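You operate a simulated robot arm through the tools that you are given. There is no shell and no other tool.

Carry out the task below with a simulated robot arm. There is one attempt and no reset: what you move stays moved.

JOB
Grind the beans in the iron mill fine and put one scoop of the grounds into the coffee pot.
Fine: tin scoop back in its place, mill drawer shut, lid on the pot. Set down upright: tin scoop.

Only the result counts: the job must be done as asked and must still hold three seconds after the hand-in. Knocking over, shifting, dropping, spilling or breaking anything else fails it. A push-on lid holds only when it is set on centred and level and pressed home; a screw cap is set on level and turned clockwise until tight.

ROBOT AND FRAMES
A 7-joint arm with a two-finger parallel gripper, fixed in place. Base frame: the origin is on the floor under the middle of its stand, x ahead of it, y to its left, z up; the work surface is at about z = 887. Readings come in mm, rad, newtons and seconds.
With the tool pointing down near the work surface it reaches from about 300 to 700 mm from the base axis. Its first joint turns from -1.152 to 1.152 rad. Payload 1.57 kg.
The tool frame sits at the grasp point between the pads (the TCP): z along the fingers, y along the line on which they close. The tips reach 30 mm beyond it. The gripper opens to 110 mm. The fingers are 24 mm wide and 12 mm thick; the gripper's body (48 by 112 mm) begins 78 mm behind the TCP.
Orientation is told as [roll, pitch, yaw] about the base's x, y, z axes, in that order, counted from this pose: with the fingers straight down and closing along the base's y, the tool's x points along the base's -x, its y along +y and its z along -z.

CONTROLS
- The arm moves only by the tool servo_tool. Its arguments are lists of equal length, an entry for each row: "grip": the gripper command, from -1 (fully open) to 1 (shut), values between in proportion; "linear": the shift along the tool's x, y, z in mm, a list of three; "delta_rot": the turn, a rotation vector about the tool's x, y, z in rad, a list of three. In form: {"grip": [grip, ...], "linear": [[x, y, z], ...], "delta_rot": [[wx, wy, wz], ...]}. A call has 1 to 20 rows; each row is the pose to reach, as a shift and turn from the pose commanded when the call began, along the tool's axes at that moment. Rows are played at 5 a second. More than 50 mm and 0.15 rad between two rows, or a gripper value outside its range, and nothing of the call is played. Where a pose cannot be reached the arm comes as near as it can. A force on the tool above 40 N (or 10 N above the force at the start of the call, whichever is more), or a blocked arm, ends the call early, and 0.2 s more pass. Each finger travels about 108 mm/s and halts on what it meets, pressing with about 21 N; the grip force reading is that of the motor and also rises with nothing between the fingers. The clock runs only during rows and for 0.2 s after the last one: add rows that repeat a pose to give the fingers time. It gives the time, the measured TCP pose, the force on the tool (base axes), the opening and the grip force at its end, in the units of the frame above (readings bear some noise), with the torque about the TCP (base axes, N m) and any sound that the robot's microphone picked up, and new pictures: "views" is both (left out), scene, wrist or none.
- Cameras (640 x 400 px; columns grow to the right, rows downward): "scene" is fixed at [164.8, -409.4, 1423]; the picture's right is [0.71, -0.70, 0.00], its down [-0.36, -0.36, -0.86] and it looks along [0.61, 0.61, -0.51] (base axes); focal length 282 px, centre (320, 200). "wrist" rides on the gripper at [70, 16, -141] in the tool frame; the picture's right is [-0.23, 0.97, 0.00], its down [-0.86, -0.20, -0.48] and it looks along [-0.47, -0.11, 0.88] (tool axes); focal length 222 px, centre (320, 200). There is no depth. A picture from a camera that has moved, and an enlarged one, comes with that camera's place and axes in the base frame and with its lens. The place of the scene camera against the robot may be out by one fixed shift of up to 25 mm in any direction.
- close_up(camera, box): a new picture of the part [left, top, right, bottom] of that camera's present view, enlarged. The clock stands still meanwhile.
- close_job(): hands the job in; it is judged then, once.

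Places have to be worked out from the pictures, the camera data and where the tool is seen. Open the gripper and draw the arm clear of the work before you hand the job in, unless the task says otherwise.

The tools are called after "Emit:" by a JSON object that holds its "op" and its "data". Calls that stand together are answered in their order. servo_tool: Moves the arm, as the interface text tells. Its arguments: {"type":"object","properties":{"grip":{"type":"array"},"linear":{"type":"array"},"delta_rot":{"type":"array"},"views":{"type":"string","enum":["both","scene","wrist","none"]}},"required":["grip","linear","delta_rot"]} The other tools are called the same way: close_up (camera, box) takes an enlarged picture of a part of a camera's view; close_job () hands the job in.

At the start:

```text
time: 0.0
eef_pos: [425.4, 22.5, 1278.4]
orientation: [0.0, 0.0, 0.0]
ft_force: [0.2, -0.2, -0.7]
moment: [0.0, -0.05, 0.0]
grip_width: 110.0
grip_force: 0.0
```

scene: 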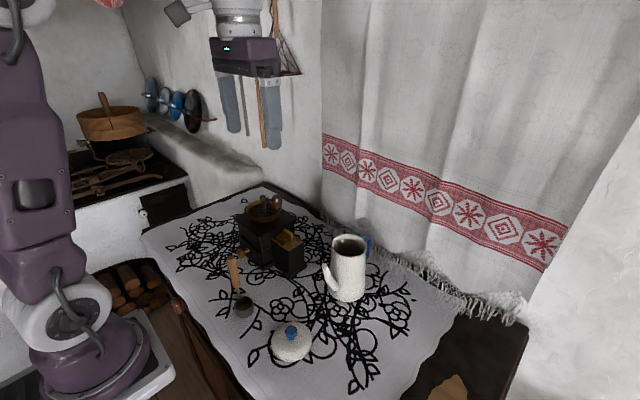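
wrist: 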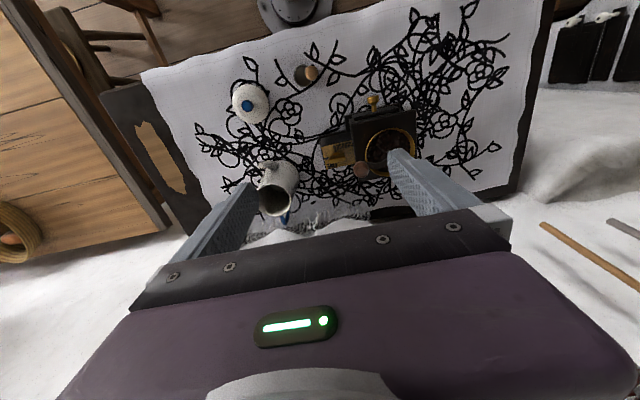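

I'll begin by taking enlarged pictures of the work area from both cameras before moving anything.

Emit:
{"op": "close_up", "data": {"camera": "scene", "box": [210, 180, 310, 280]}}

Emit:
{"op": "close_up", "data": {"camera": "scene", "box": [210, 220, 400, 380]}}

Emit:
{"op": "close_up", "data": {"camera": "wrist", "box": [220, 50, 440, 220]}}

```text
4.00 times, centred on (260, 230) of scene
camera zoom: at [164.8, -409.4, 1423.0], right [0.71, -0.7, 0.0], down [-0.36, -0.36, -0.86], along [0.61, 0.61, -0.51], focal length 1128 px, centre (560, 80)
```

zoom: 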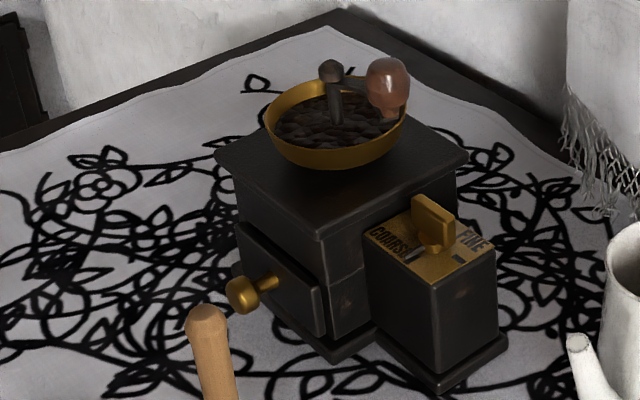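

```text
2.50 times, centred on (305, 300) of scene
camera zoom: at [164.8, -409.4, 1423.0], right [0.71, -0.7, 0.0], down [-0.36, -0.36, -0.86], along [0.61, 0.61, -0.51], focal length 705 px, centre (358, -50)
```

zoom: 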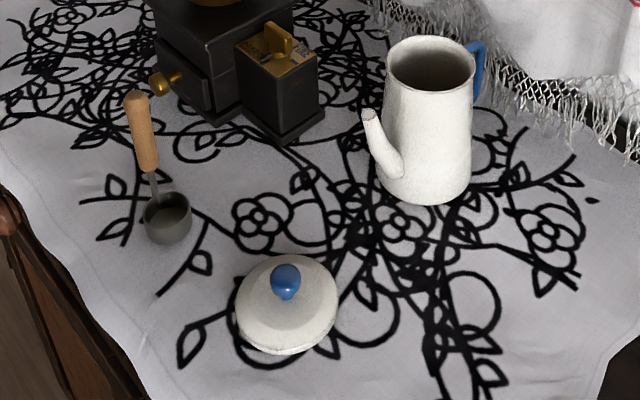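

```text
2.35 times, centred on (330, 135) of wrist
camera zoom: at [354.9, 38.5, 1420.0], right [0.23, 0.97, 0.0], down [0.86, -0.2, 0.48], along [0.47, -0.11, -0.88], focal length 523 px, centre (296, 353)
```

zoom: 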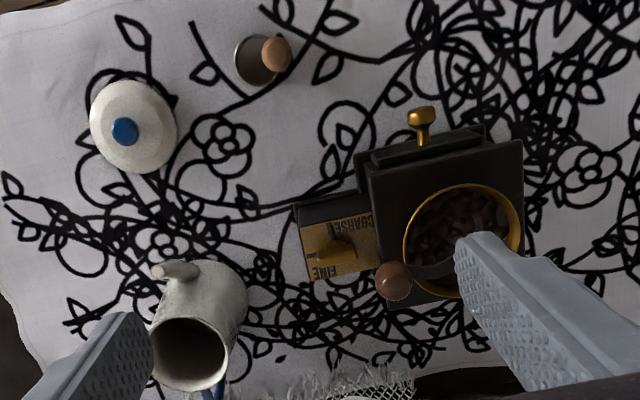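

The table shows the mill at about (504,139), the pot at (556,-108), the lid at (369,-122), and the scoop at (343,15) with its handle upright. I'll zoom in on the grind lever, scoop and drawer knob.

Emit:
{"op": "close_up", "data": {"camera": "scene", "box": [265, 220, 315, 255]}}

Emit:
{"op": "close_up", "data": {"camera": "scene", "box": [220, 250, 270, 325]}}

Emit:
{"op": "close_up", "data": {"camera": "wrist", "box": [310, 80, 430, 190]}}

Emit:
{"op": "close_up", "data": {"camera": "scene", "box": [235, 185, 300, 225]}}

```text
11.43 times, centred on (290, 238) of scene
camera zoom: at [164.8, -409.4, 1423.0], right [0.71, -0.7, 0.0], down [-0.36, -0.36, -0.86], along [0.61, 0.61, -0.51], focal length 3223 px, centre (663, -229)
```

zoom: 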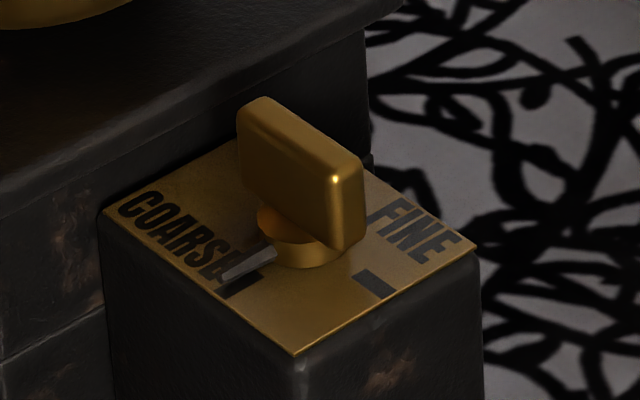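

```text
5.33 times, centred on (245, 288) of scene
camera zoom: at [164.8, -409.4, 1423.0], right [0.71, -0.7, 0.0], down [-0.36, -0.36, -0.86], along [0.61, 0.61, -0.51], focal length 1504 px, centre (720, -267)
```

zoom: 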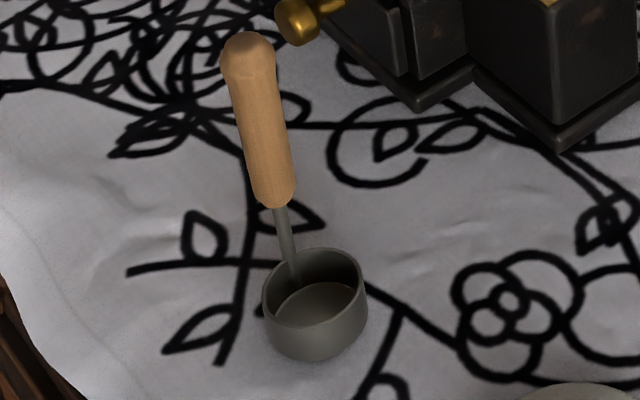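

```text
3.64 times, centred on (370, 135) of wrist
camera zoom: at [354.9, 38.5, 1420.0], right [0.23, 0.97, 0.0], down [0.86, -0.2, 0.48], along [0.47, -0.11, -0.88], focal length 808 px, centre (138, 436)
```

zoom: 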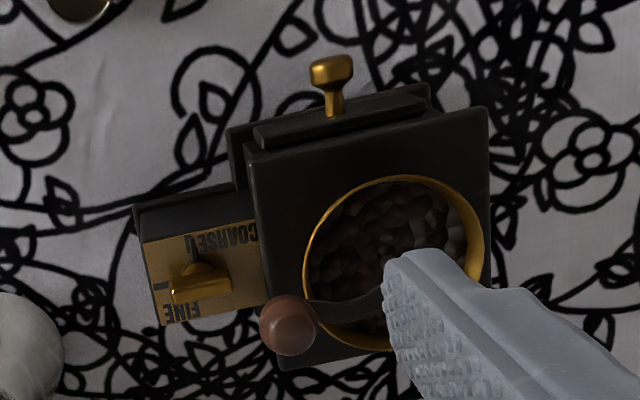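

```text
9.85 times, centred on (268, 205) of scene
camera zoom: at [164.8, -409.4, 1423.0], right [0.71, -0.7, 0.0], down [-0.36, -0.36, -0.86], along [0.61, 0.61, -0.51], focal length 2777 px, centre (837, 151)
```

zoom: 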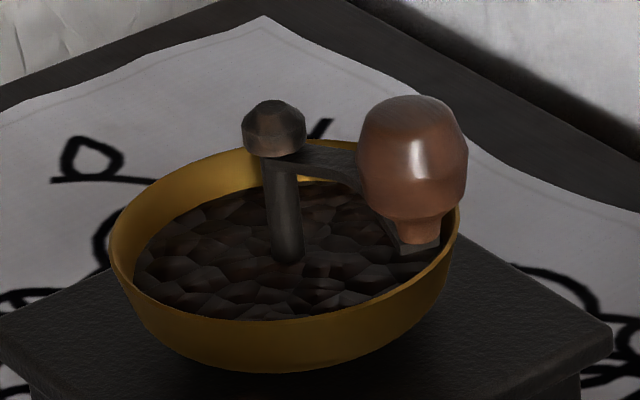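

The grind setting is a rotary wing knob. Its pointer is on COARSE, which points toward -x, and the FINE tick is toward -y. I'll lower the wrist camera toward the mill to refine positions, staying above everything.

Emit:
{"op": "servo_tool", "data": {"grip": [-1, -1, -1, -1, -1], "linear": [[1, 6, 40], [2, 12, 80], [4, 18, 115], [4, 18, 138], [4, 18, 138]], "delta_rot": [[0, 0, 0], [0, 0, 0], [0, 0, 0], [0, 0, 0], [0, 0, 0]], "views": "both"}}

```text
time: 1.2
eef_pos: [421.5, 42.2, 1141.4]
orientation: [0.0, 0.0, 0.001]
ft_force: [0.5, -0.2, -0.3]
moment: [0.03, -0.02, 0.0]
grip_width: 109.9
grip_force: 0.0
camera wrist: at [350.0, 57.8, 1283.3], right [0.23, 0.97, 0.0], down [0.86, -0.2, 0.48], along [0.47, -0.11, -0.88], focal length 222 px, centre (320, 200)
```

scene: 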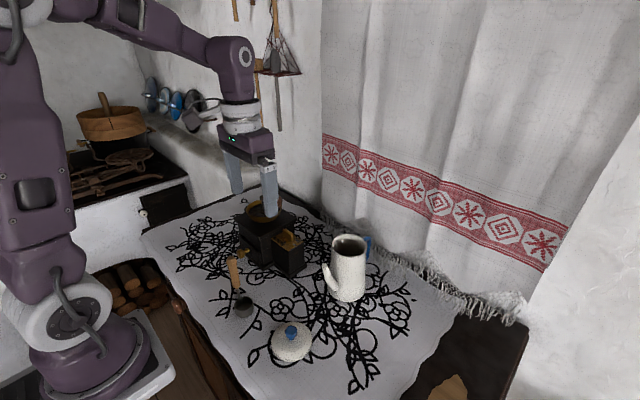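
wrist: 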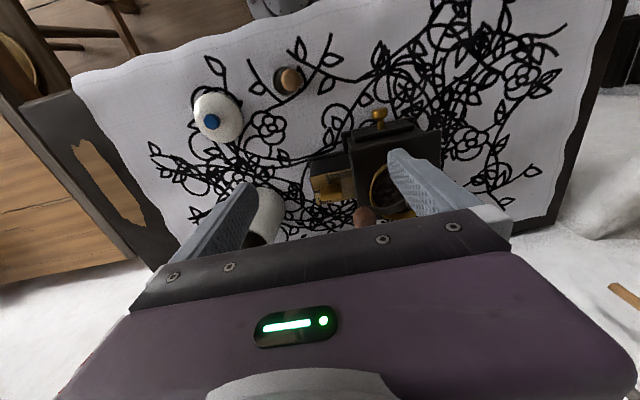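

The wrist camera now gives a closer view of the mill, so I'll zoom in on it.

Emit:
{"op": "close_up", "data": {"camera": "wrist", "box": [300, 100, 450, 230]}}

Emit:
{"op": "close_up", "data": {"camera": "wrist", "box": [300, 150, 380, 210]}}

Emit:
{"op": "close_up", "data": {"camera": "wrist", "box": [180, 50, 340, 150]}}

```text
3.08 times, centred on (375, 165) of wrist
camera zoom: at [350.0, 57.8, 1283.3], right [0.23, 0.97, 0.0], down [0.86, -0.2, 0.48], along [0.47, -0.11, -0.88], focal length 684 px, centre (151, 308)
```

zoom: 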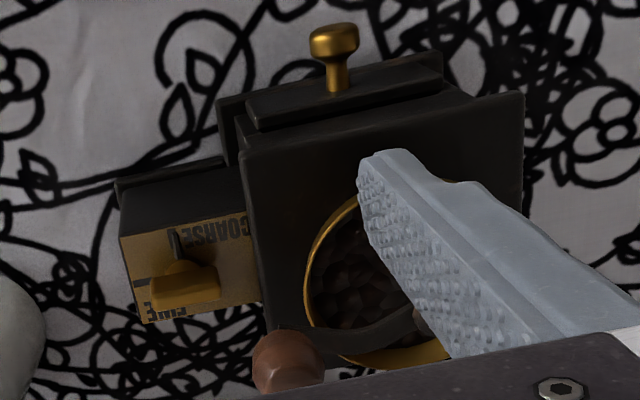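

```text
6.67 times, centred on (340, 180) of wrist
camera zoom: at [350.0, 57.8, 1283.3], right [0.23, 0.97, 0.0], down [0.86, -0.2, 0.48], along [0.47, -0.11, -0.88], focal length 1481 px, centre (187, 333)
```

zoom: 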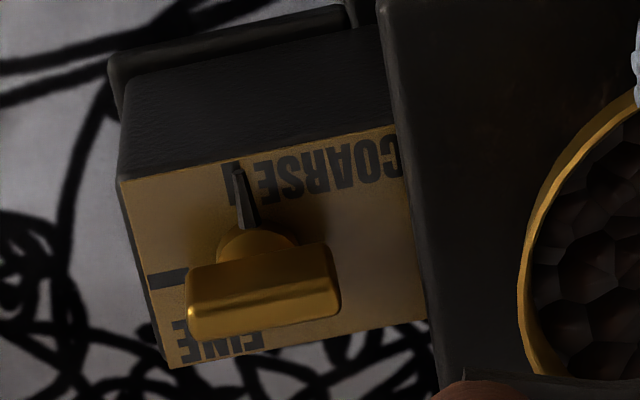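

```text
4.00 times, centred on (260, 100) of wrist
camera zoom: at [350.0, 57.8, 1283.3], right [0.23, 0.97, 0.0], down [0.86, -0.2, 0.48], along [0.47, -0.11, -0.88], focal length 888 px, centre (560, 600)
```

zoom: 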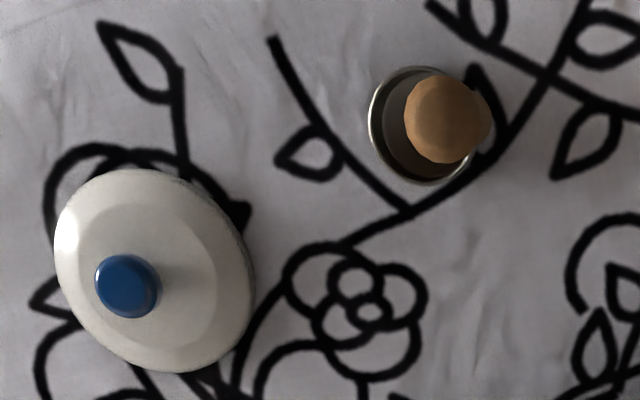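

The FINE tick lies toward -y, so the pointer needs a +90° (counter-clockwise) turn. The wing is centred at about (503,39), with its top at z≈993. I'll turn the tool to yaw -90° above it and narrow the gripper.

Emit:
{"op": "servo_tool", "data": {"grip": [-0.8, -0.6, -0.4, -0.2, 0.0, 0.1, 0.2, 0.27, 0.27, 0.27, 0.27, 0.27], "linear": [[-8, 0, 0], [-16, -1, 0], [-24, -1, 0], [-32, -1, 0], [-40, -2, 0], [-48, -2, 0], [-56, -2, 0], [-64, -3, 0], [-72, -3, 0], [-78, -3, 0], [-81.5, -3.2, 0], [-81.5, -3.2, 0]], "delta_rot": [[0, 0, 0.1428], [0, 0, 0.2856], [0, 0, 0.4284], [0, 0, 0.5712], [0, 0, 0.714], [0, 0, 0.8568], [0, 0, 0.9996], [0, 0, 1.1424], [0, 0, 1.2852], [0, 0, 1.428], [0, 0, 1.5708], [0, 0, 1.5708]], "views": "both"}}

```text
time: 3.8
eef_pos: [503.1, 37.8, 1139.9]
orientation: [-0.001, 0.0, -1.572]
ft_force: [0.8, 0.3, 0.5]
moment: [0.03, 0.02, -0.02]
grip_width: 40.2
grip_force: 0.0
camera wrist: at [518.2, 106.4, 1282.1], right [0.97, -0.23, 0.0], down [-0.2, -0.85, 0.48], along [-0.11, -0.47, -0.88], focal length 222 px, centre (320, 200)
```

scene: 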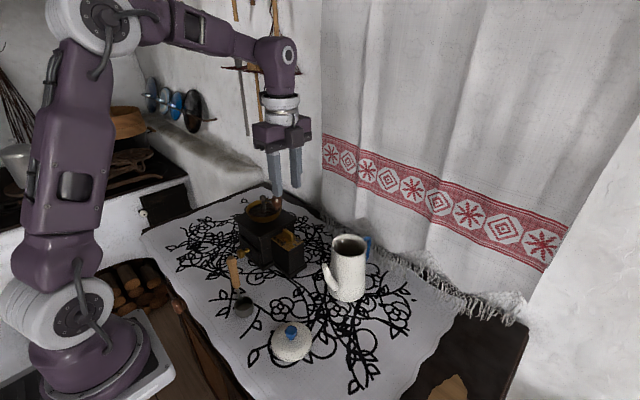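
wrist: 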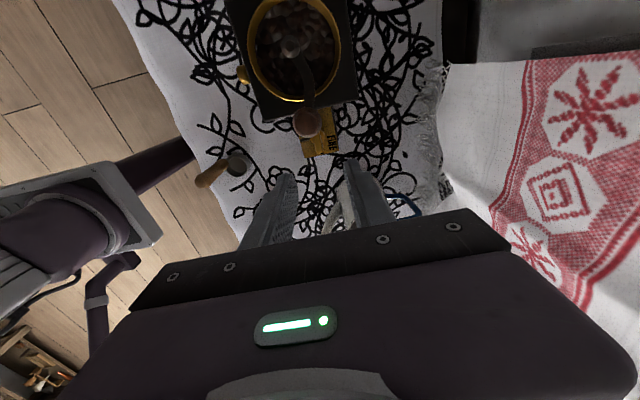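

The rotation worked. I'll zoom in to check how the fingers line up with the wing and crank knob before descending.

Emit:
{"op": "close_up", "data": {"camera": "wrist", "box": [230, 0, 390, 180]}}

Emit:
{"op": "close_up", "data": {"camera": "scene", "box": [230, 130, 330, 280]}}

```text
2.22 times, centred on (310, 90) of wrist
camera zoom: at [518.2, 106.4, 1282.1], right [0.97, -0.23, 0.0], down [-0.2, -0.85, 0.48], along [-0.11, -0.47, -0.88], focal length 494 px, centre (342, 444)
```

zoom: 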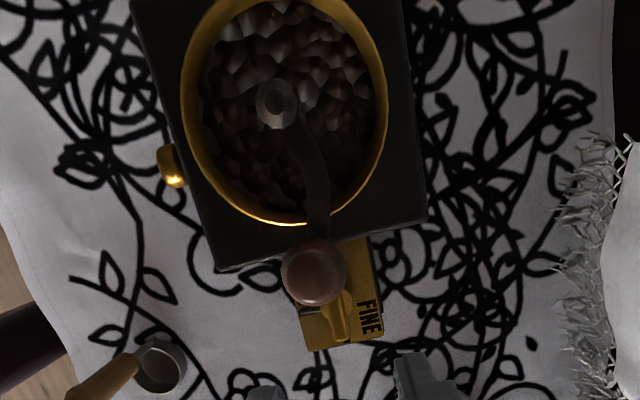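

```text
2.67 times, centred on (280, 205) of scene
camera zoom: at [164.8, -409.4, 1423.0], right [0.71, -0.7, 0.0], down [-0.36, -0.36, -0.86], along [0.61, 0.61, -0.51], focal length 752 px, centre (427, 187)
```

zoom: 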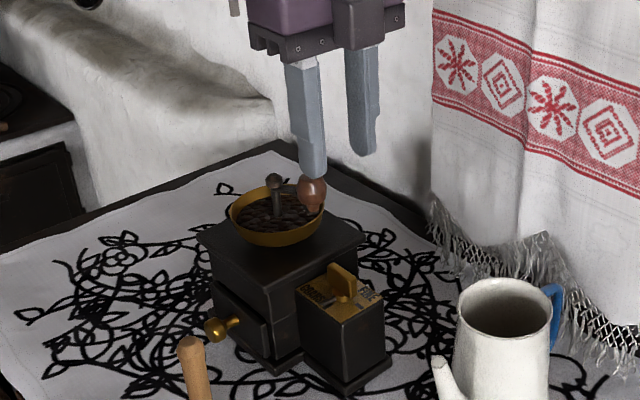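

The measurements put the wing at about (500.5,39) with its top near z=993, and the crank knob at about (500,75) with its top near z=1080. I'll descend in stages, keeping the gripper body above the crank knob.

Emit:
{"op": "servo_tool", "data": {"grip": [0.27, 0.27, 0.27, 0.27], "linear": [[1.2, -2.6, 40], [1.2, -2.6, 80], [1.2, -2.6, 110], [1.2, -2.6, 110]], "delta_rot": [[0, 0, 0], [0, 0, 0], [0, 0, 0], [0, 0, 0]], "views": "both"}}

Emit:
{"op": "close_up", "data": {"camera": "scene", "box": [250, 180, 320, 260]}}

Emit:
{"op": "close_up", "data": {"camera": "wrist", "box": [220, 40, 400, 200]}}

```text
time: 4.8
eef_pos: [500.3, 38.8, 1027.5]
orientation: [0.001, 0.0, -1.571]
ft_force: [0.3, 0.1, -0.9]
moment: [0.01, 0.0, 0.0]
grip_width: 40.0
grip_force: 0.1
camera wrist: at [515.3, 107.8, 1168.6], right [0.97, -0.23, 0.0], down [-0.2, -0.86, 0.48], along [-0.11, -0.47, -0.88], focal length 222 px, centre (320, 200)
```

scene: 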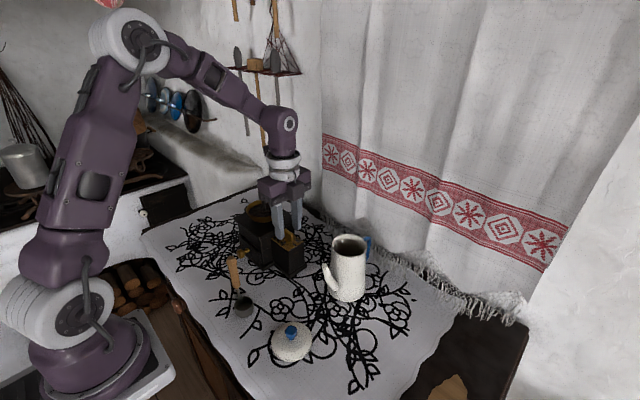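
wrist: 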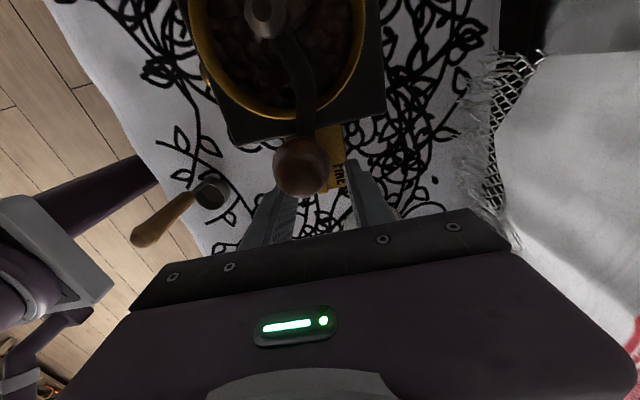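

```text
5.00 times, centred on (285, 220) of scene
camera zoom: at [164.8, -409.4, 1423.0], right [0.71, -0.7, 0.0], down [-0.36, -0.36, -0.86], along [0.61, 0.61, -0.51], focal length 1410 px, centre (495, 100)
```

zoom: 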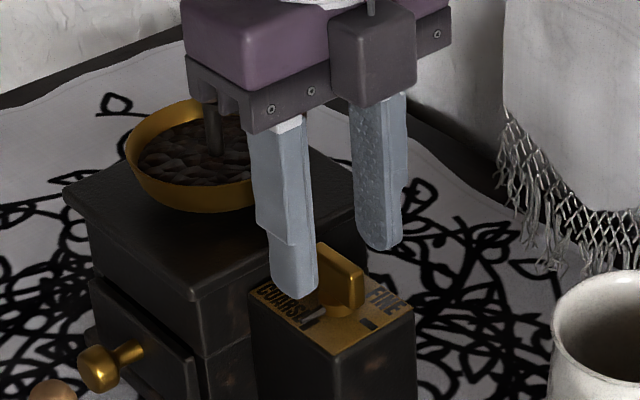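

```text
2.50 times, centred on (310, 120) of wrist
camera zoom: at [515.3, 107.8, 1168.6], right [0.97, -0.23, 0.0], down [-0.2, -0.86, 0.48], along [-0.11, -0.47, -0.88], focal length 555 px, centre (345, 400)
```

zoom: 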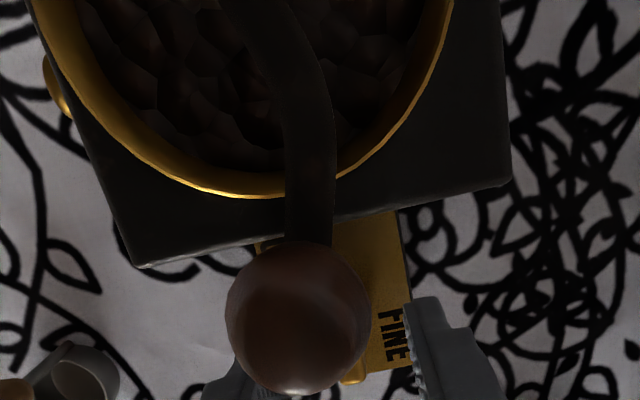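

The fingers straddle the wing, whose top is at about z≈998. I'll go down to TCP z≈1012 and close on it.

Emit:
{"op": "servo_tool", "data": {"grip": [0.27, 0.27, 0.6, 0.85, 1.0, 1.0], "linear": [[0, 0, 10], [0, 0, 15.5], [0, 0, 15.5], [0, 0, 15.5], [0, 0, 15.5], [0, 0, 15.5]], "delta_rot": [[0, 0, 0], [0, 0, 0], [0, 0, 0], [0, 0, 0], [0, 0, 0], [0, 0, 0]], "views": "scene"}}

Emit:
{"op": "close_up", "data": {"camera": "scene", "box": [260, 195, 320, 260]}}

```text
time: 6.2
eef_pos: [500.1, 37.6, 1012.8]
orientation: [0.001, 0.002, -1.573]
ft_force: [-1.5, -0.5, -0.1]
moment: [-0.02, 0.02, 0.0]
grip_width: 9.7
grip_force: 20.8
```

scene: 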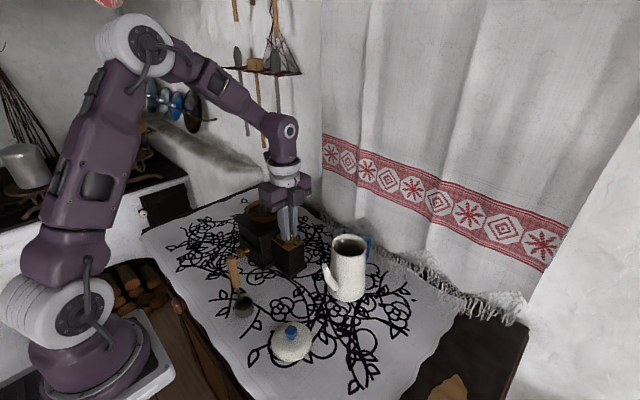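

```text
6.15 times, centred on (290, 228) of scene
camera zoom: at [164.8, -409.4, 1423.0], right [0.71, -0.7, 0.0], down [-0.36, -0.36, -0.86], along [0.61, 0.61, -0.51], focal length 1735 px, centre (505, 31)
```

zoom: 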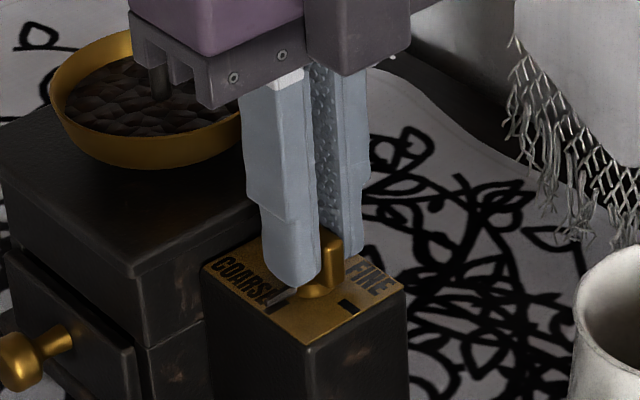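

The wing is gripped (9.7 mm thick, centred at x≈500). I'll turn it counter-clockwise, doing the first half and then checking.

Emit:
{"op": "servo_tool", "data": {"grip": [1, 1, 1, 1, 1, 1, 1], "linear": [[0, 0, 0], [0, 0, 0], [0, 0, 0], [0, 0, 0], [0, 0, 0], [0, 0, 0], [0, 0, 0]], "delta_rot": [[0, 0, -0.13], [0, 0, -0.26], [0, 0, -0.39], [0, 0, -0.52], [0, 0, -0.65], [0, 0, -0.785], [0, 0, -0.785]], "views": "scene"}}

Emit:
{"op": "close_up", "data": {"camera": "scene", "box": [260, 195, 320, 260]}}

```text
time: 7.8
eef_pos: [500.9, 40.2, 1013.6]
orientation: [0.002, 0.001, -0.784]
ft_force: [9.6, 5.0, 0.8]
moment: [-0.12, -0.38, -0.05]
grip_width: 9.9
grip_force: 21.0
```

scene: 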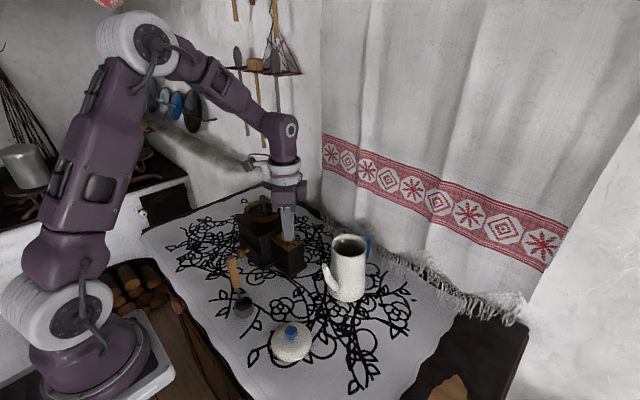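

```text
6.15 times, centred on (290, 228) of scene
camera zoom: at [165.3, -409.2, 1423.0], right [0.71, -0.7, 0.0], down [-0.36, -0.36, -0.86], along [0.61, 0.61, -0.51], focal length 1735 px, centre (505, 31)
```

zoom: 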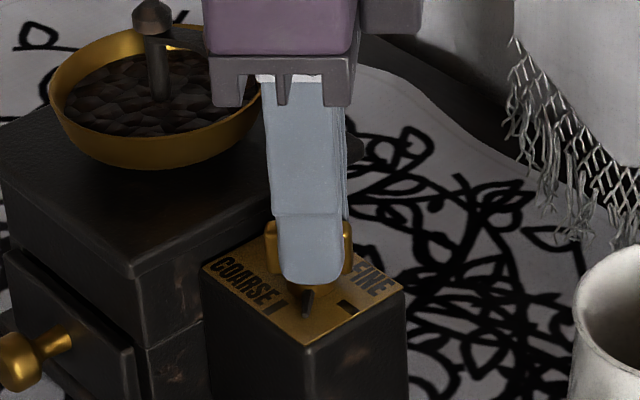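

The pointer is about halfway. The lateral force suggests the axis is about 2 mm further in +y, so I'll shift slightly as I finish the turn.

Emit:
{"op": "servo_tool", "data": {"grip": [1, 1, 1, 1, 1, 1, 1, 1], "linear": [[0.7, 0.7, 0], [1.4, 1.4, 0], [1.4, 1.4, 0], [1.4, 1.4, 0], [1.4, 1.4, 0], [1.4, 1.4, 0], [1.4, 1.4, 0], [1.4, 1.4, 0]], "delta_rot": [[0, 0, 0], [0, 0, -0.13], [0, 0, -0.26], [0, 0, -0.39], [0, 0, -0.52], [0, 0, -0.65], [0, 0, -0.785], [0, 0, -0.785]], "views": "scene"}}

Emit:
{"op": "close_up", "data": {"camera": "scene", "box": [260, 195, 320, 260]}}

```text
time: 9.6
eef_pos: [499.9, 40.4, 1015.2]
orientation: [0.0, 0.0, -0.001]
ft_force: [5.6, -7.5, -0.6]
moment: [-0.15, 0.03, -0.53]
grip_width: 9.9
grip_force: 21.2
```

scene: 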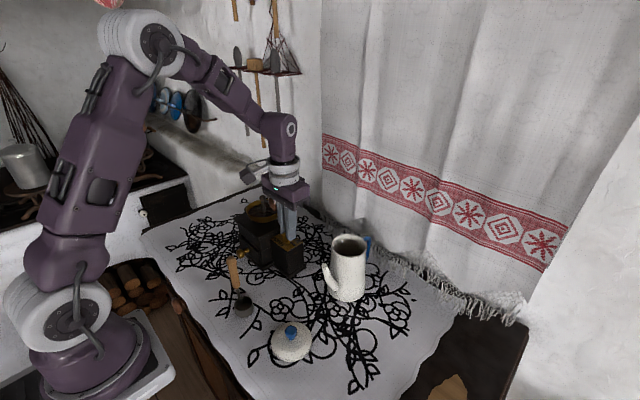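

```text
6.15 times, centred on (290, 228) of scene
camera zoom: at [165.2, -409.6, 1422.9], right [0.71, -0.7, 0.0], down [-0.36, -0.36, -0.86], along [0.61, 0.61, -0.51], focal length 1735 px, centre (505, 31)
```

zoom: 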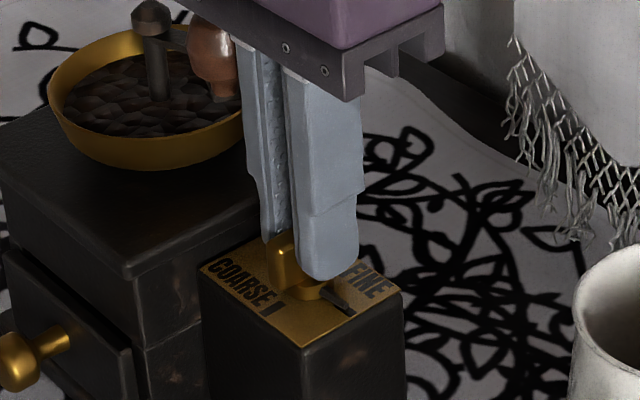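

The pointer now sits on the FINE tick, and the torque reading suggests it reached its stop. I'll open just a little so I don't hit the crank knob, then rise straight up and check.

Emit:
{"op": "servo_tool", "data": {"grip": [0.745, 0.745, 0.745, 0.745, 0.745, 0.745], "linear": [[0, 0, 0], [0, 0, 0], [0, 0, -30], [0, 0, -60], [0, 0, -100], [0, 0, -100]], "delta_rot": [[0, 0, 0], [0, 0, 0], [0, 0, 0], [0, 0, 0], [0, 0, 0], [0, 0, 0]], "views": "both"}}

Emit:
{"op": "close_up", "data": {"camera": "scene", "box": [260, 195, 320, 260]}}

Emit:
{"op": "close_up", "data": {"camera": "scene", "box": [210, 180, 310, 280]}}

```text
time: 11.0
eef_pos: [502.7, 40.6, 1114.6]
orientation: [0.002, 0.001, 0.0]
ft_force: [0.0, 0.8, 0.2]
moment: [-0.02, -0.02, -0.02]
grip_width: 14.0
grip_force: 0.1
camera wrist: at [430.8, 56.5, 1256.4], right [0.23, 0.97, 0.0], down [0.85, -0.2, 0.48], along [0.47, -0.11, -0.88], focal length 222 px, centre (320, 200)
```

scene: 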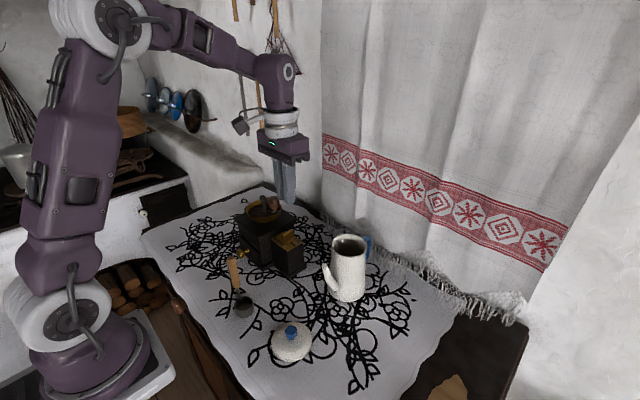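
wrist: 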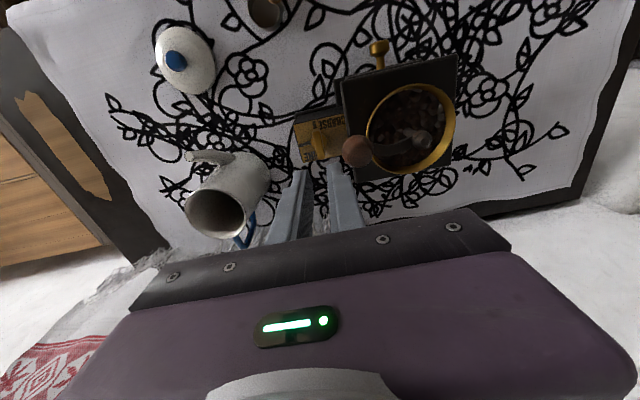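

```text
6.15 times, centred on (290, 228) of scene
camera zoom: at [164.8, -409.4, 1423.0], right [0.71, -0.7, 0.0], down [-0.36, -0.36, -0.86], along [0.61, 0.61, -0.51], focal length 1735 px, centre (505, 31)
```

zoom: 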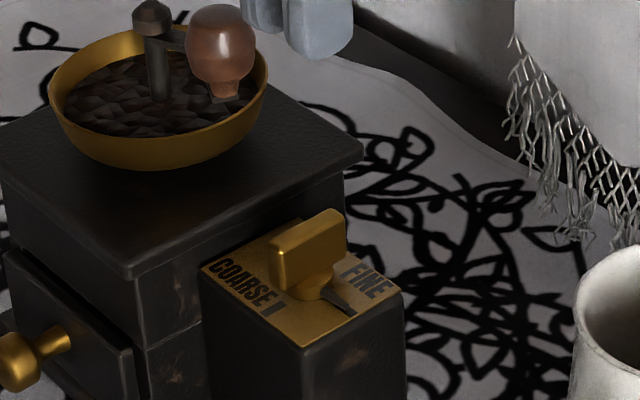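

```text
4.00 times, centred on (260, 230) of scene
camera zoom: at [164.8, -409.4, 1423.0], right [0.71, -0.7, 0.0], down [-0.36, -0.36, -0.86], along [0.61, 0.61, -0.51], focal length 1128 px, centre (560, 80)
```

zoom: 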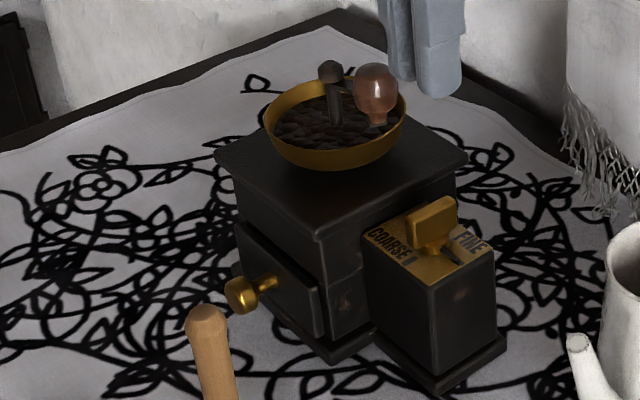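

FINE is set. The crank knob was nudged slightly toward -x, so I'll zoom in from the wrist to pin down the knob and hub positions.

Emit:
{"op": "close_up", "data": {"camera": "wrist", "box": [290, 30, 470, 190]}}

Emit:
{"op": "close_up", "data": {"camera": "scene", "box": [240, 185, 295, 225]}}

```text
2.50 times, centred on (380, 110) of wrist
camera zoom: at [430.8, 56.5, 1256.4], right [0.23, 0.97, 0.0], down [0.85, -0.2, 0.48], along [0.47, -0.11, -0.88], focal length 555 px, centre (170, 425)
```

zoom: 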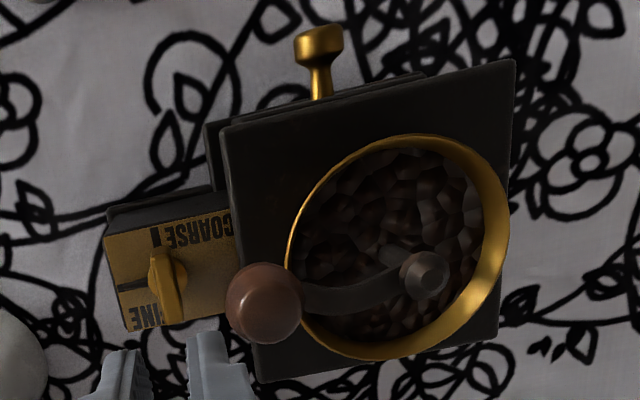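

```text
10.00 times, centred on (268, 205) of scene
camera zoom: at [164.8, -409.4, 1423.0], right [0.71, -0.7, 0.0], down [-0.36, -0.36, -0.86], along [0.61, 0.61, -0.51], focal length 2820 px, centre (845, 150)
```

zoom: 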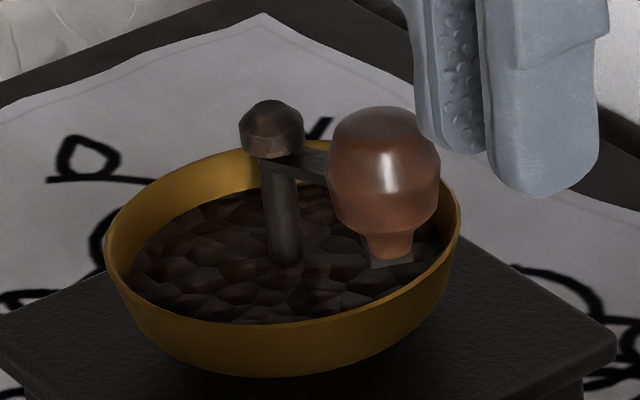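

I place the hub at about (500.5,136) and the crank knob at about (492.5,75), with its widest part near z≈1068. I'll open to about 60 mm, move over the knob and lower around it.

Emit:
{"op": "servo_tool", "data": {"grip": [0.3, -0.09, -0.09, -0.09, -0.09, -0.09], "linear": [[0, 0, -15], [5, 17, -15], [10, 34.4, -15], [10, 34.4, 10], [10, 34.4, 24], [10, 34.4, 24]], "delta_rot": [[0, 0, 0], [0, 0, 0], [0, 0, 0], [0, 0, 0], [0, 0, 0], [0, 0, 0]], "views": "both"}}

Emit:
{"op": "close_up", "data": {"camera": "wrist", "box": [240, 60, 460, 230]}}

Emit:
{"op": "close_up", "data": {"camera": "scene", "box": [235, 165, 305, 225]}}

```text
time: 12.4
eef_pos: [490.5, 75.5, 1091.2]
orientation: [0.0, -0.001, 0.001]
ft_force: [-0.9, -0.1, 0.3]
moment: [-0.01, 0.03, 0.01]
grip_width: 59.9
grip_force: 0.0
camera wrist: at [419.7, 90.9, 1232.8], right [0.23, 0.97, 0.0], down [0.86, -0.2, 0.48], along [0.47, -0.11, -0.88], focal length 222 px, centre (320, 200)
```

scene: 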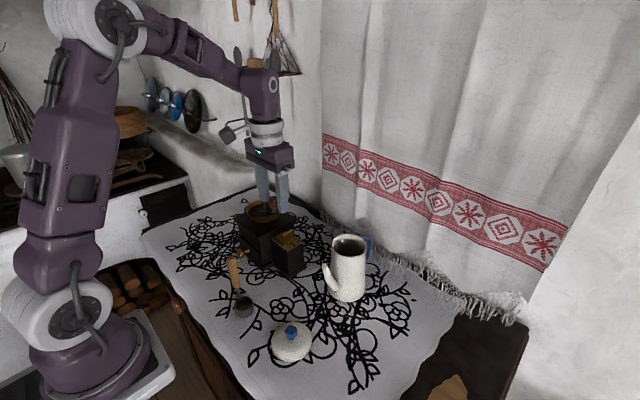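
wrist: 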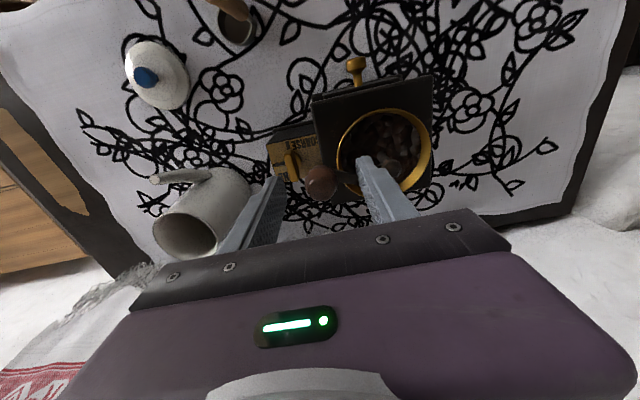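

```text
2.35 times, centred on (350, 145) of wrist
camera zoom: at [419.7, 90.9, 1232.8], right [0.23, 0.97, 0.0], down [0.86, -0.2, 0.48], along [0.47, -0.11, -0.88], focal length 523 px, centre (249, 329)
```

zoom: 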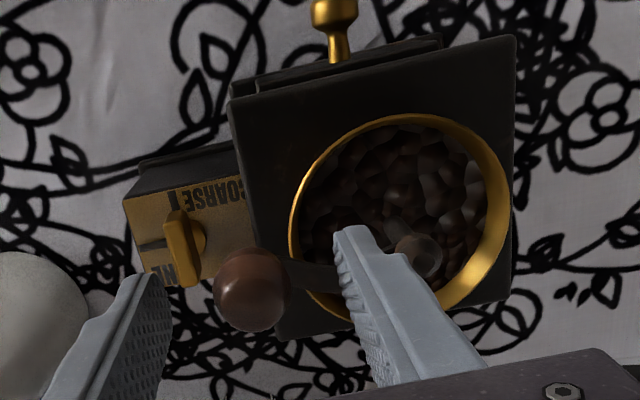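

```text
6.67 times, centred on (270, 195) of scene
camera zoom: at [164.8, -409.4, 1423.0], right [0.71, -0.7, 0.0], down [-0.36, -0.36, -0.86], along [0.61, 0.61, -0.51], focal length 1880 px, centre (653, 233)
```

zoom: 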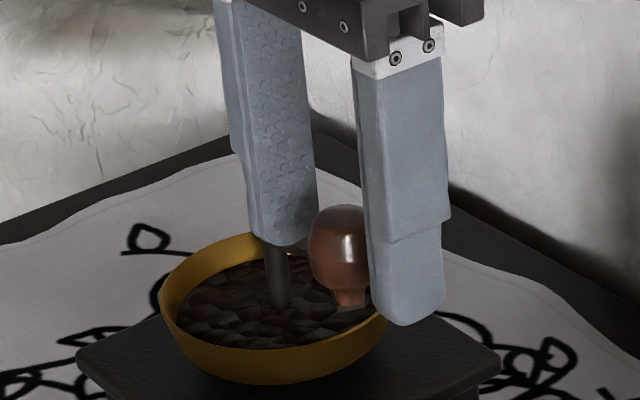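

The knob sits centred between the fingers. I'll lower about 7 mm and close on it.

Emit:
{"op": "servo_tool", "data": {"grip": [-0.09, 0.3, 0.6, 1.0, 1.0, 1.0], "linear": [[0, 0, 7], [0, 0, 7], [0, 0, 7], [0, 0, 7], [0, 0, 7], [0, 0, 7]], "delta_rot": [[0, 0, 0], [0, 0, 0], [0, 0, 0], [0, 0, 0], [0, 0, 0], [0, 0, 0]], "views": "none"}}

Emit:
{"op": "close_up", "data": {"camera": "scene", "box": [235, 165, 305, 225]}}

```text
time: 13.8
eef_pos: [491.6, 75.6, 1084.6]
orientation: [0.0, 0.0, -0.001]
ft_force: [1.1, 9.4, 0.9]
moment: [0.15, -0.07, 0.02]
grip_width: 24.6
grip_force: 21.2
```

```text
6.67 times, centred on (270, 195) of scene
camera zoom: at [164.9, -409.0, 1423.1], right [0.71, -0.7, 0.0], down [-0.36, -0.36, -0.86], along [0.61, 0.61, -0.51], focal length 1880 px, centre (653, 233)
```

zoom: 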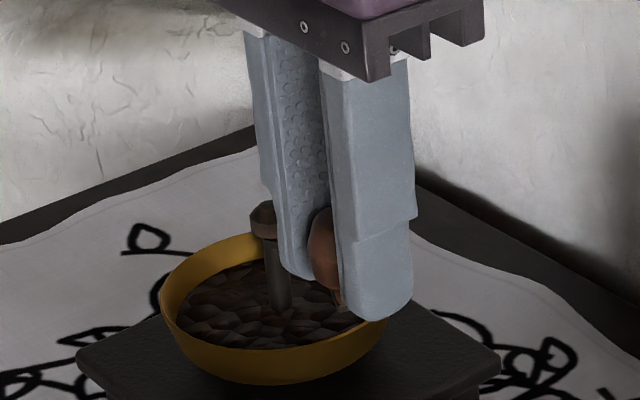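

The knob is gripped (24.6 mm). I'll turn clockwise in small steps along a circle about the hub, watching the forces.

Emit:
{"op": "servo_tool", "data": {"grip": [1, 1, 1, 1, 1, 1], "linear": [[10.4, 2.7, 0], [20.1, 7.1, 0], [28.9, 13.1, 0], [36.5, 20.6, 0], [42.8, 29.3, 0], [42.8, 29.3, 0]], "delta_rot": [[0, 0, 0], [0, 0, 0], [0, 0, 0], [0, 0, 0], [0, 0, 0], [0, 0, 0]], "views": "scene"}}

Emit:
{"op": "close_up", "data": {"camera": "scene", "box": [235, 165, 305, 225]}}

```text
time: 15.2
eef_pos: [448.5, 102.6, 1082.7]
orientation: [-0.001, -0.002, 0.0]
ft_force: [-2.6, -1.8, 17.2]
moment: [-0.06, -0.25, -0.01]
grip_width: 24.6
grip_force: 21.5
```

scene: 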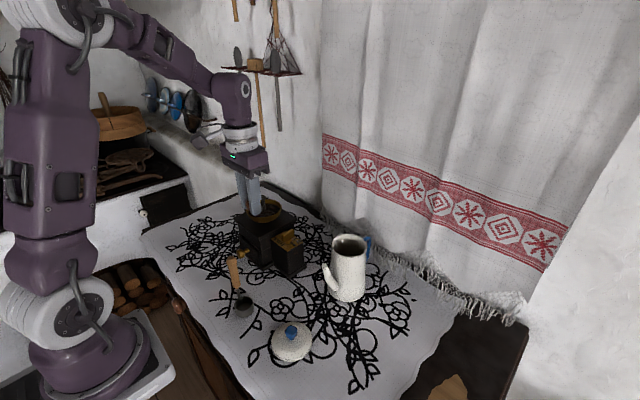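

```text
6.67 times, centred on (270, 195) of scene
camera zoom: at [164.5, -409.5, 1423.0], right [0.71, -0.7, 0.0], down [-0.36, -0.36, -0.86], along [0.61, 0.61, -0.51], focal length 1880 px, centre (653, 233)
```

zoom: 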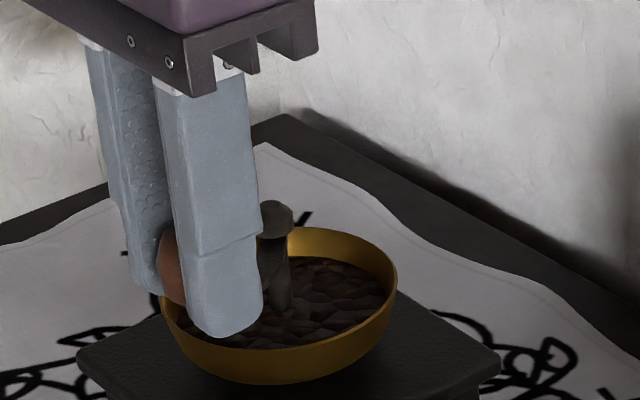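

The crank turned about 50° clockwise with little side load, but there is 17 N upward on the tool. I'll raise about 3 mm and continue around.

Emit:
{"op": "servo_tool", "data": {"grip": [1, 1, 1, 1, 1, 1, 1, 1, 1], "linear": [[0, 0, -3], [6.3, 14.7, -3], [8.5, 30.6, -3], [6.6, 46.5, -3], [0.6, 61.3, -3], [-9.0, 74.1, -3], [-21.6, 84.0, -3], [-36.3, 90.3, -3], [-52.1, 92.5, -3]], "delta_rot": [[0, 0, 0], [0, 0, 0], [0, 0, 0], [0, 0, 0], [0, 0, 0], [0, 0, 0], [0, 0, 0], [0, 0, 0], [0, 0, 0]], "views": "scene"}}

Emit:
{"op": "close_up", "data": {"camera": "scene", "box": [235, 165, 305, 225]}}

```text
time: 17.2
eef_pos: [500.5, 200.9, 1086.3]
orientation: [0.001, 0.0, 0.001]
ft_force: [-2.1, 10.5, -0.3]
moment: [0.18, 0.26, 0.0]
grip_width: 24.6
grip_force: 20.9
```

scene: 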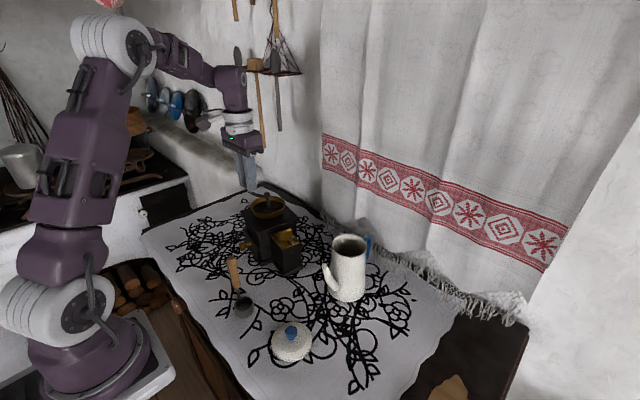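

```text
6.67 times, centred on (270, 195) of scene
camera zoom: at [165.0, -408.9, 1423.1], right [0.71, -0.7, 0.0], down [-0.36, -0.36, -0.86], along [0.61, 0.61, -0.51], focal length 1880 px, centre (653, 233)
```

zoom: 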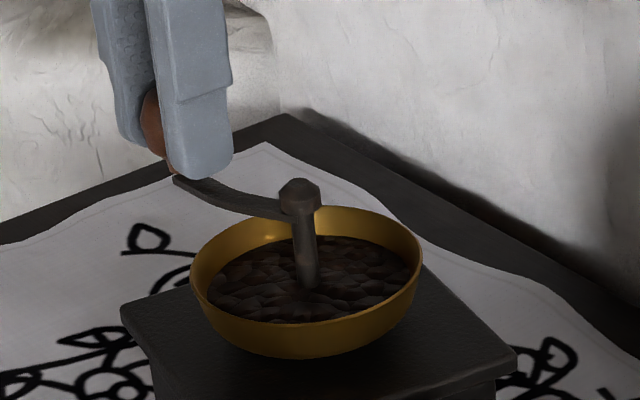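

The mill body seems to have moved. I'll look closely before continuing.

Emit:
{"op": "close_up", "data": {"camera": "scene", "box": [210, 180, 310, 280]}}

Emit:
{"op": "close_up", "data": {"camera": "wrist", "box": [180, 0, 460, 200]}}

```text
4.00 times, centred on (260, 230) of scene
camera zoom: at [165.0, -408.9, 1423.1], right [0.71, -0.7, 0.0], down [-0.36, -0.36, -0.86], along [0.61, 0.61, -0.51], focal length 1128 px, centre (560, 80)
```

zoom: 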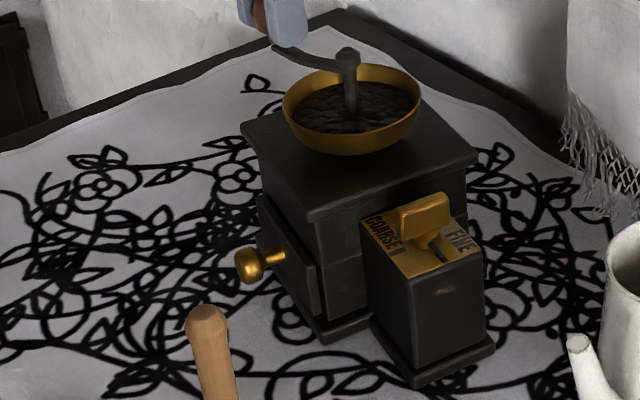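

```text
2.00 times, centred on (320, 100) of wrist
camera zoom: at [429.7, 214.9, 1228.5], right [0.23, 0.97, 0.0], down [0.85, -0.2, 0.48], along [0.47, -0.11, -0.88], focal length 444 px, centre (320, 400)
```

zoom: 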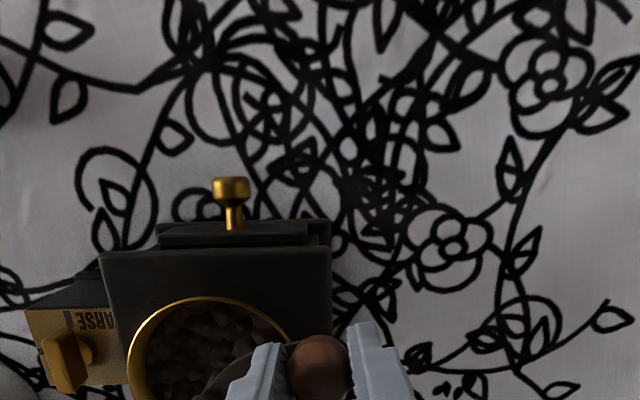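

The mill slid by about (+19,+10) mm and yawed about -11°. The loaded crank dragged the light body once I eased the downward pressure. I'll press down on the knob for friction, re-centre the circle on the hub's new position (~(520,145.5)) and turn slowly.

Emit:
{"op": "servo_tool", "data": {"grip": [1, 1, 1, 1, 1, 1], "linear": [[0, 1.0, 1.5], [0, 1.5, 3], [-3.8, 2.6, 3], [-7.5, 3.6, 3], [-11.4, 4.2, 3], [-15.3, 4.8, 3]], "delta_rot": [[0, 0, 0], [0, 0, 0], [0, 0, 0], [0, 0, 0], [0, 0, 0], [0, 0, 0]], "views": "scene"}}

Emit:
{"op": "close_up", "data": {"camera": "scene", "box": [210, 180, 310, 280]}}

```text
time: 18.6
eef_pos: [514.8, 200.8, 1082.6]
orientation: [0.0, 0.0, -0.002]
ft_force: [-0.5, 6.4, 15.3]
moment: [0.11, 0.06, -0.01]
grip_width: 24.7
grip_force: 21.4
```

scene: 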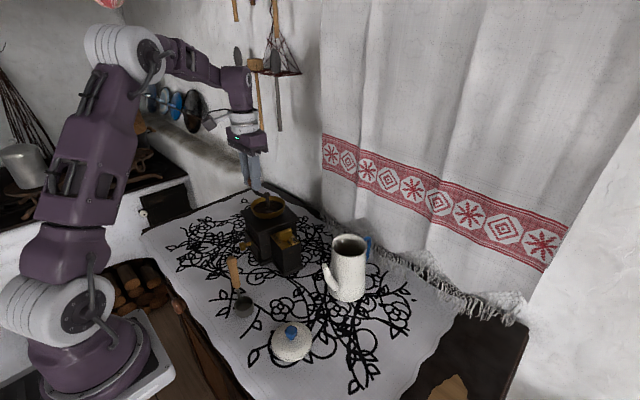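

```text
4.00 times, centred on (260, 230) of scene
camera zoom: at [164.5, -409.3, 1423.1], right [0.71, -0.7, 0.0], down [-0.36, -0.36, -0.86], along [0.61, 0.61, -0.51], focal length 1128 px, centre (560, 80)
```

zoom: 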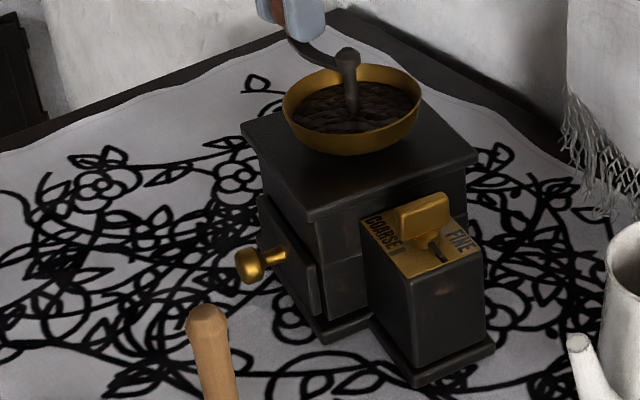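

With the press-down the mill stayed put. Refitting the data gives hub ≈(517,143) and radius ≈58. I'll continue the arc slowly under the same downward load.

Emit:
{"op": "servo_tool", "data": {"grip": [1, 1, 1, 1, 1, 1, 1], "linear": [[-7.6, 0.3, 0], [-15.2, -0.9, 0], [-22.5, -3.1, 0], [-29.4, -6.2, 0], [-35.9, -10.2, 0], [-41.9, -15.0, 0], [-47.1, -20.5, 0]], "delta_rot": [[0, 0, 0], [0, 0, 0], [0, 0, 0], [0, 0, 0], [0, 0, 0], [0, 0, 0], [0, 0, 0]], "views": "none"}}

Emit:
{"op": "close_up", "data": {"camera": "scene", "box": [210, 180, 310, 280]}}

```text
time: 20.2
eef_pos: [563.5, 180.0, 1082.9]
orientation: [-0.002, 0.002, -0.002]
ft_force: [-10.7, -7.8, 11.2]
moment: [0.06, -0.01, 0.02]
grip_width: 24.7
grip_force: 20.6
```

```text
4.00 times, centred on (260, 230) of scene
camera zoom: at [164.3, -409.7, 1423.0], right [0.71, -0.7, 0.0], down [-0.36, -0.36, -0.86], along [0.61, 0.61, -0.51], focal length 1128 px, centre (560, 80)
```

zoom: 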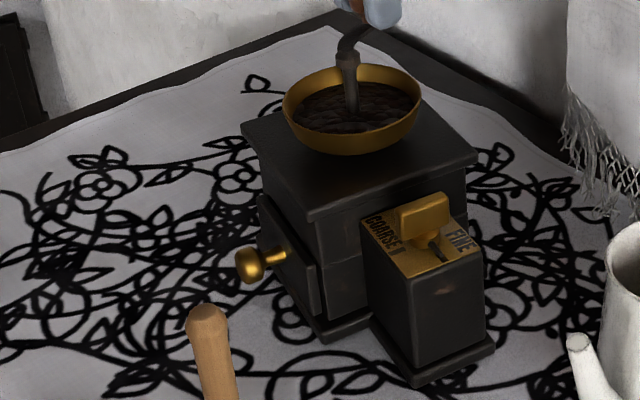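

The mill held still, and the load is purely radial, so the crank turns easily and my earlier centre and radius were the problem. I'll correct the offset and continue.

Emit:
{"op": "servo_tool", "data": {"grip": [1, 1, 1, 1, 1, 1, 1], "linear": [[1.5, -1.1, 0], [-3.7, -8.7, 0], [-7.7, -17.0, 0], [-10.3, -25.8, 0], [-11.5, -35.0, 0], [-11.3, -44.2, 0], [-9.6, -53.2, 0]], "delta_rot": [[0, 0, 0], [0, 0, 0], [0, 0, 0], [0, 0, 0], [0, 0, 0], [0, 0, 0], [0, 0, 0]], "views": "none"}}

Emit:
{"op": "close_up", "data": {"camera": "scene", "box": [210, 180, 310, 280]}}

```text
time: 21.8
eef_pos: [573.1, 126.4, 1083.3]
orientation: [0.0, -0.001, -0.003]
ft_force: [15.1, -3.0, 2.7]
moment: [0.04, -0.25, 0.0]
grip_width: 24.6
grip_force: 20.8
```

```text
4.00 times, centred on (260, 230) of scene
camera zoom: at [165.2, -409.5, 1422.9], right [0.71, -0.7, 0.0], down [-0.36, -0.36, -0.86], along [0.61, 0.61, -0.51], focal length 1128 px, centre (560, 80)
```

zoom: 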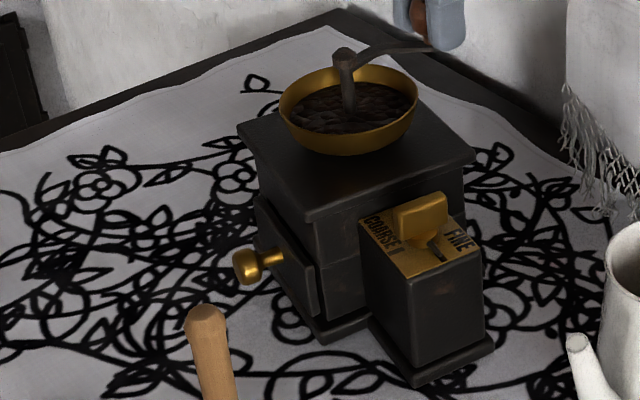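

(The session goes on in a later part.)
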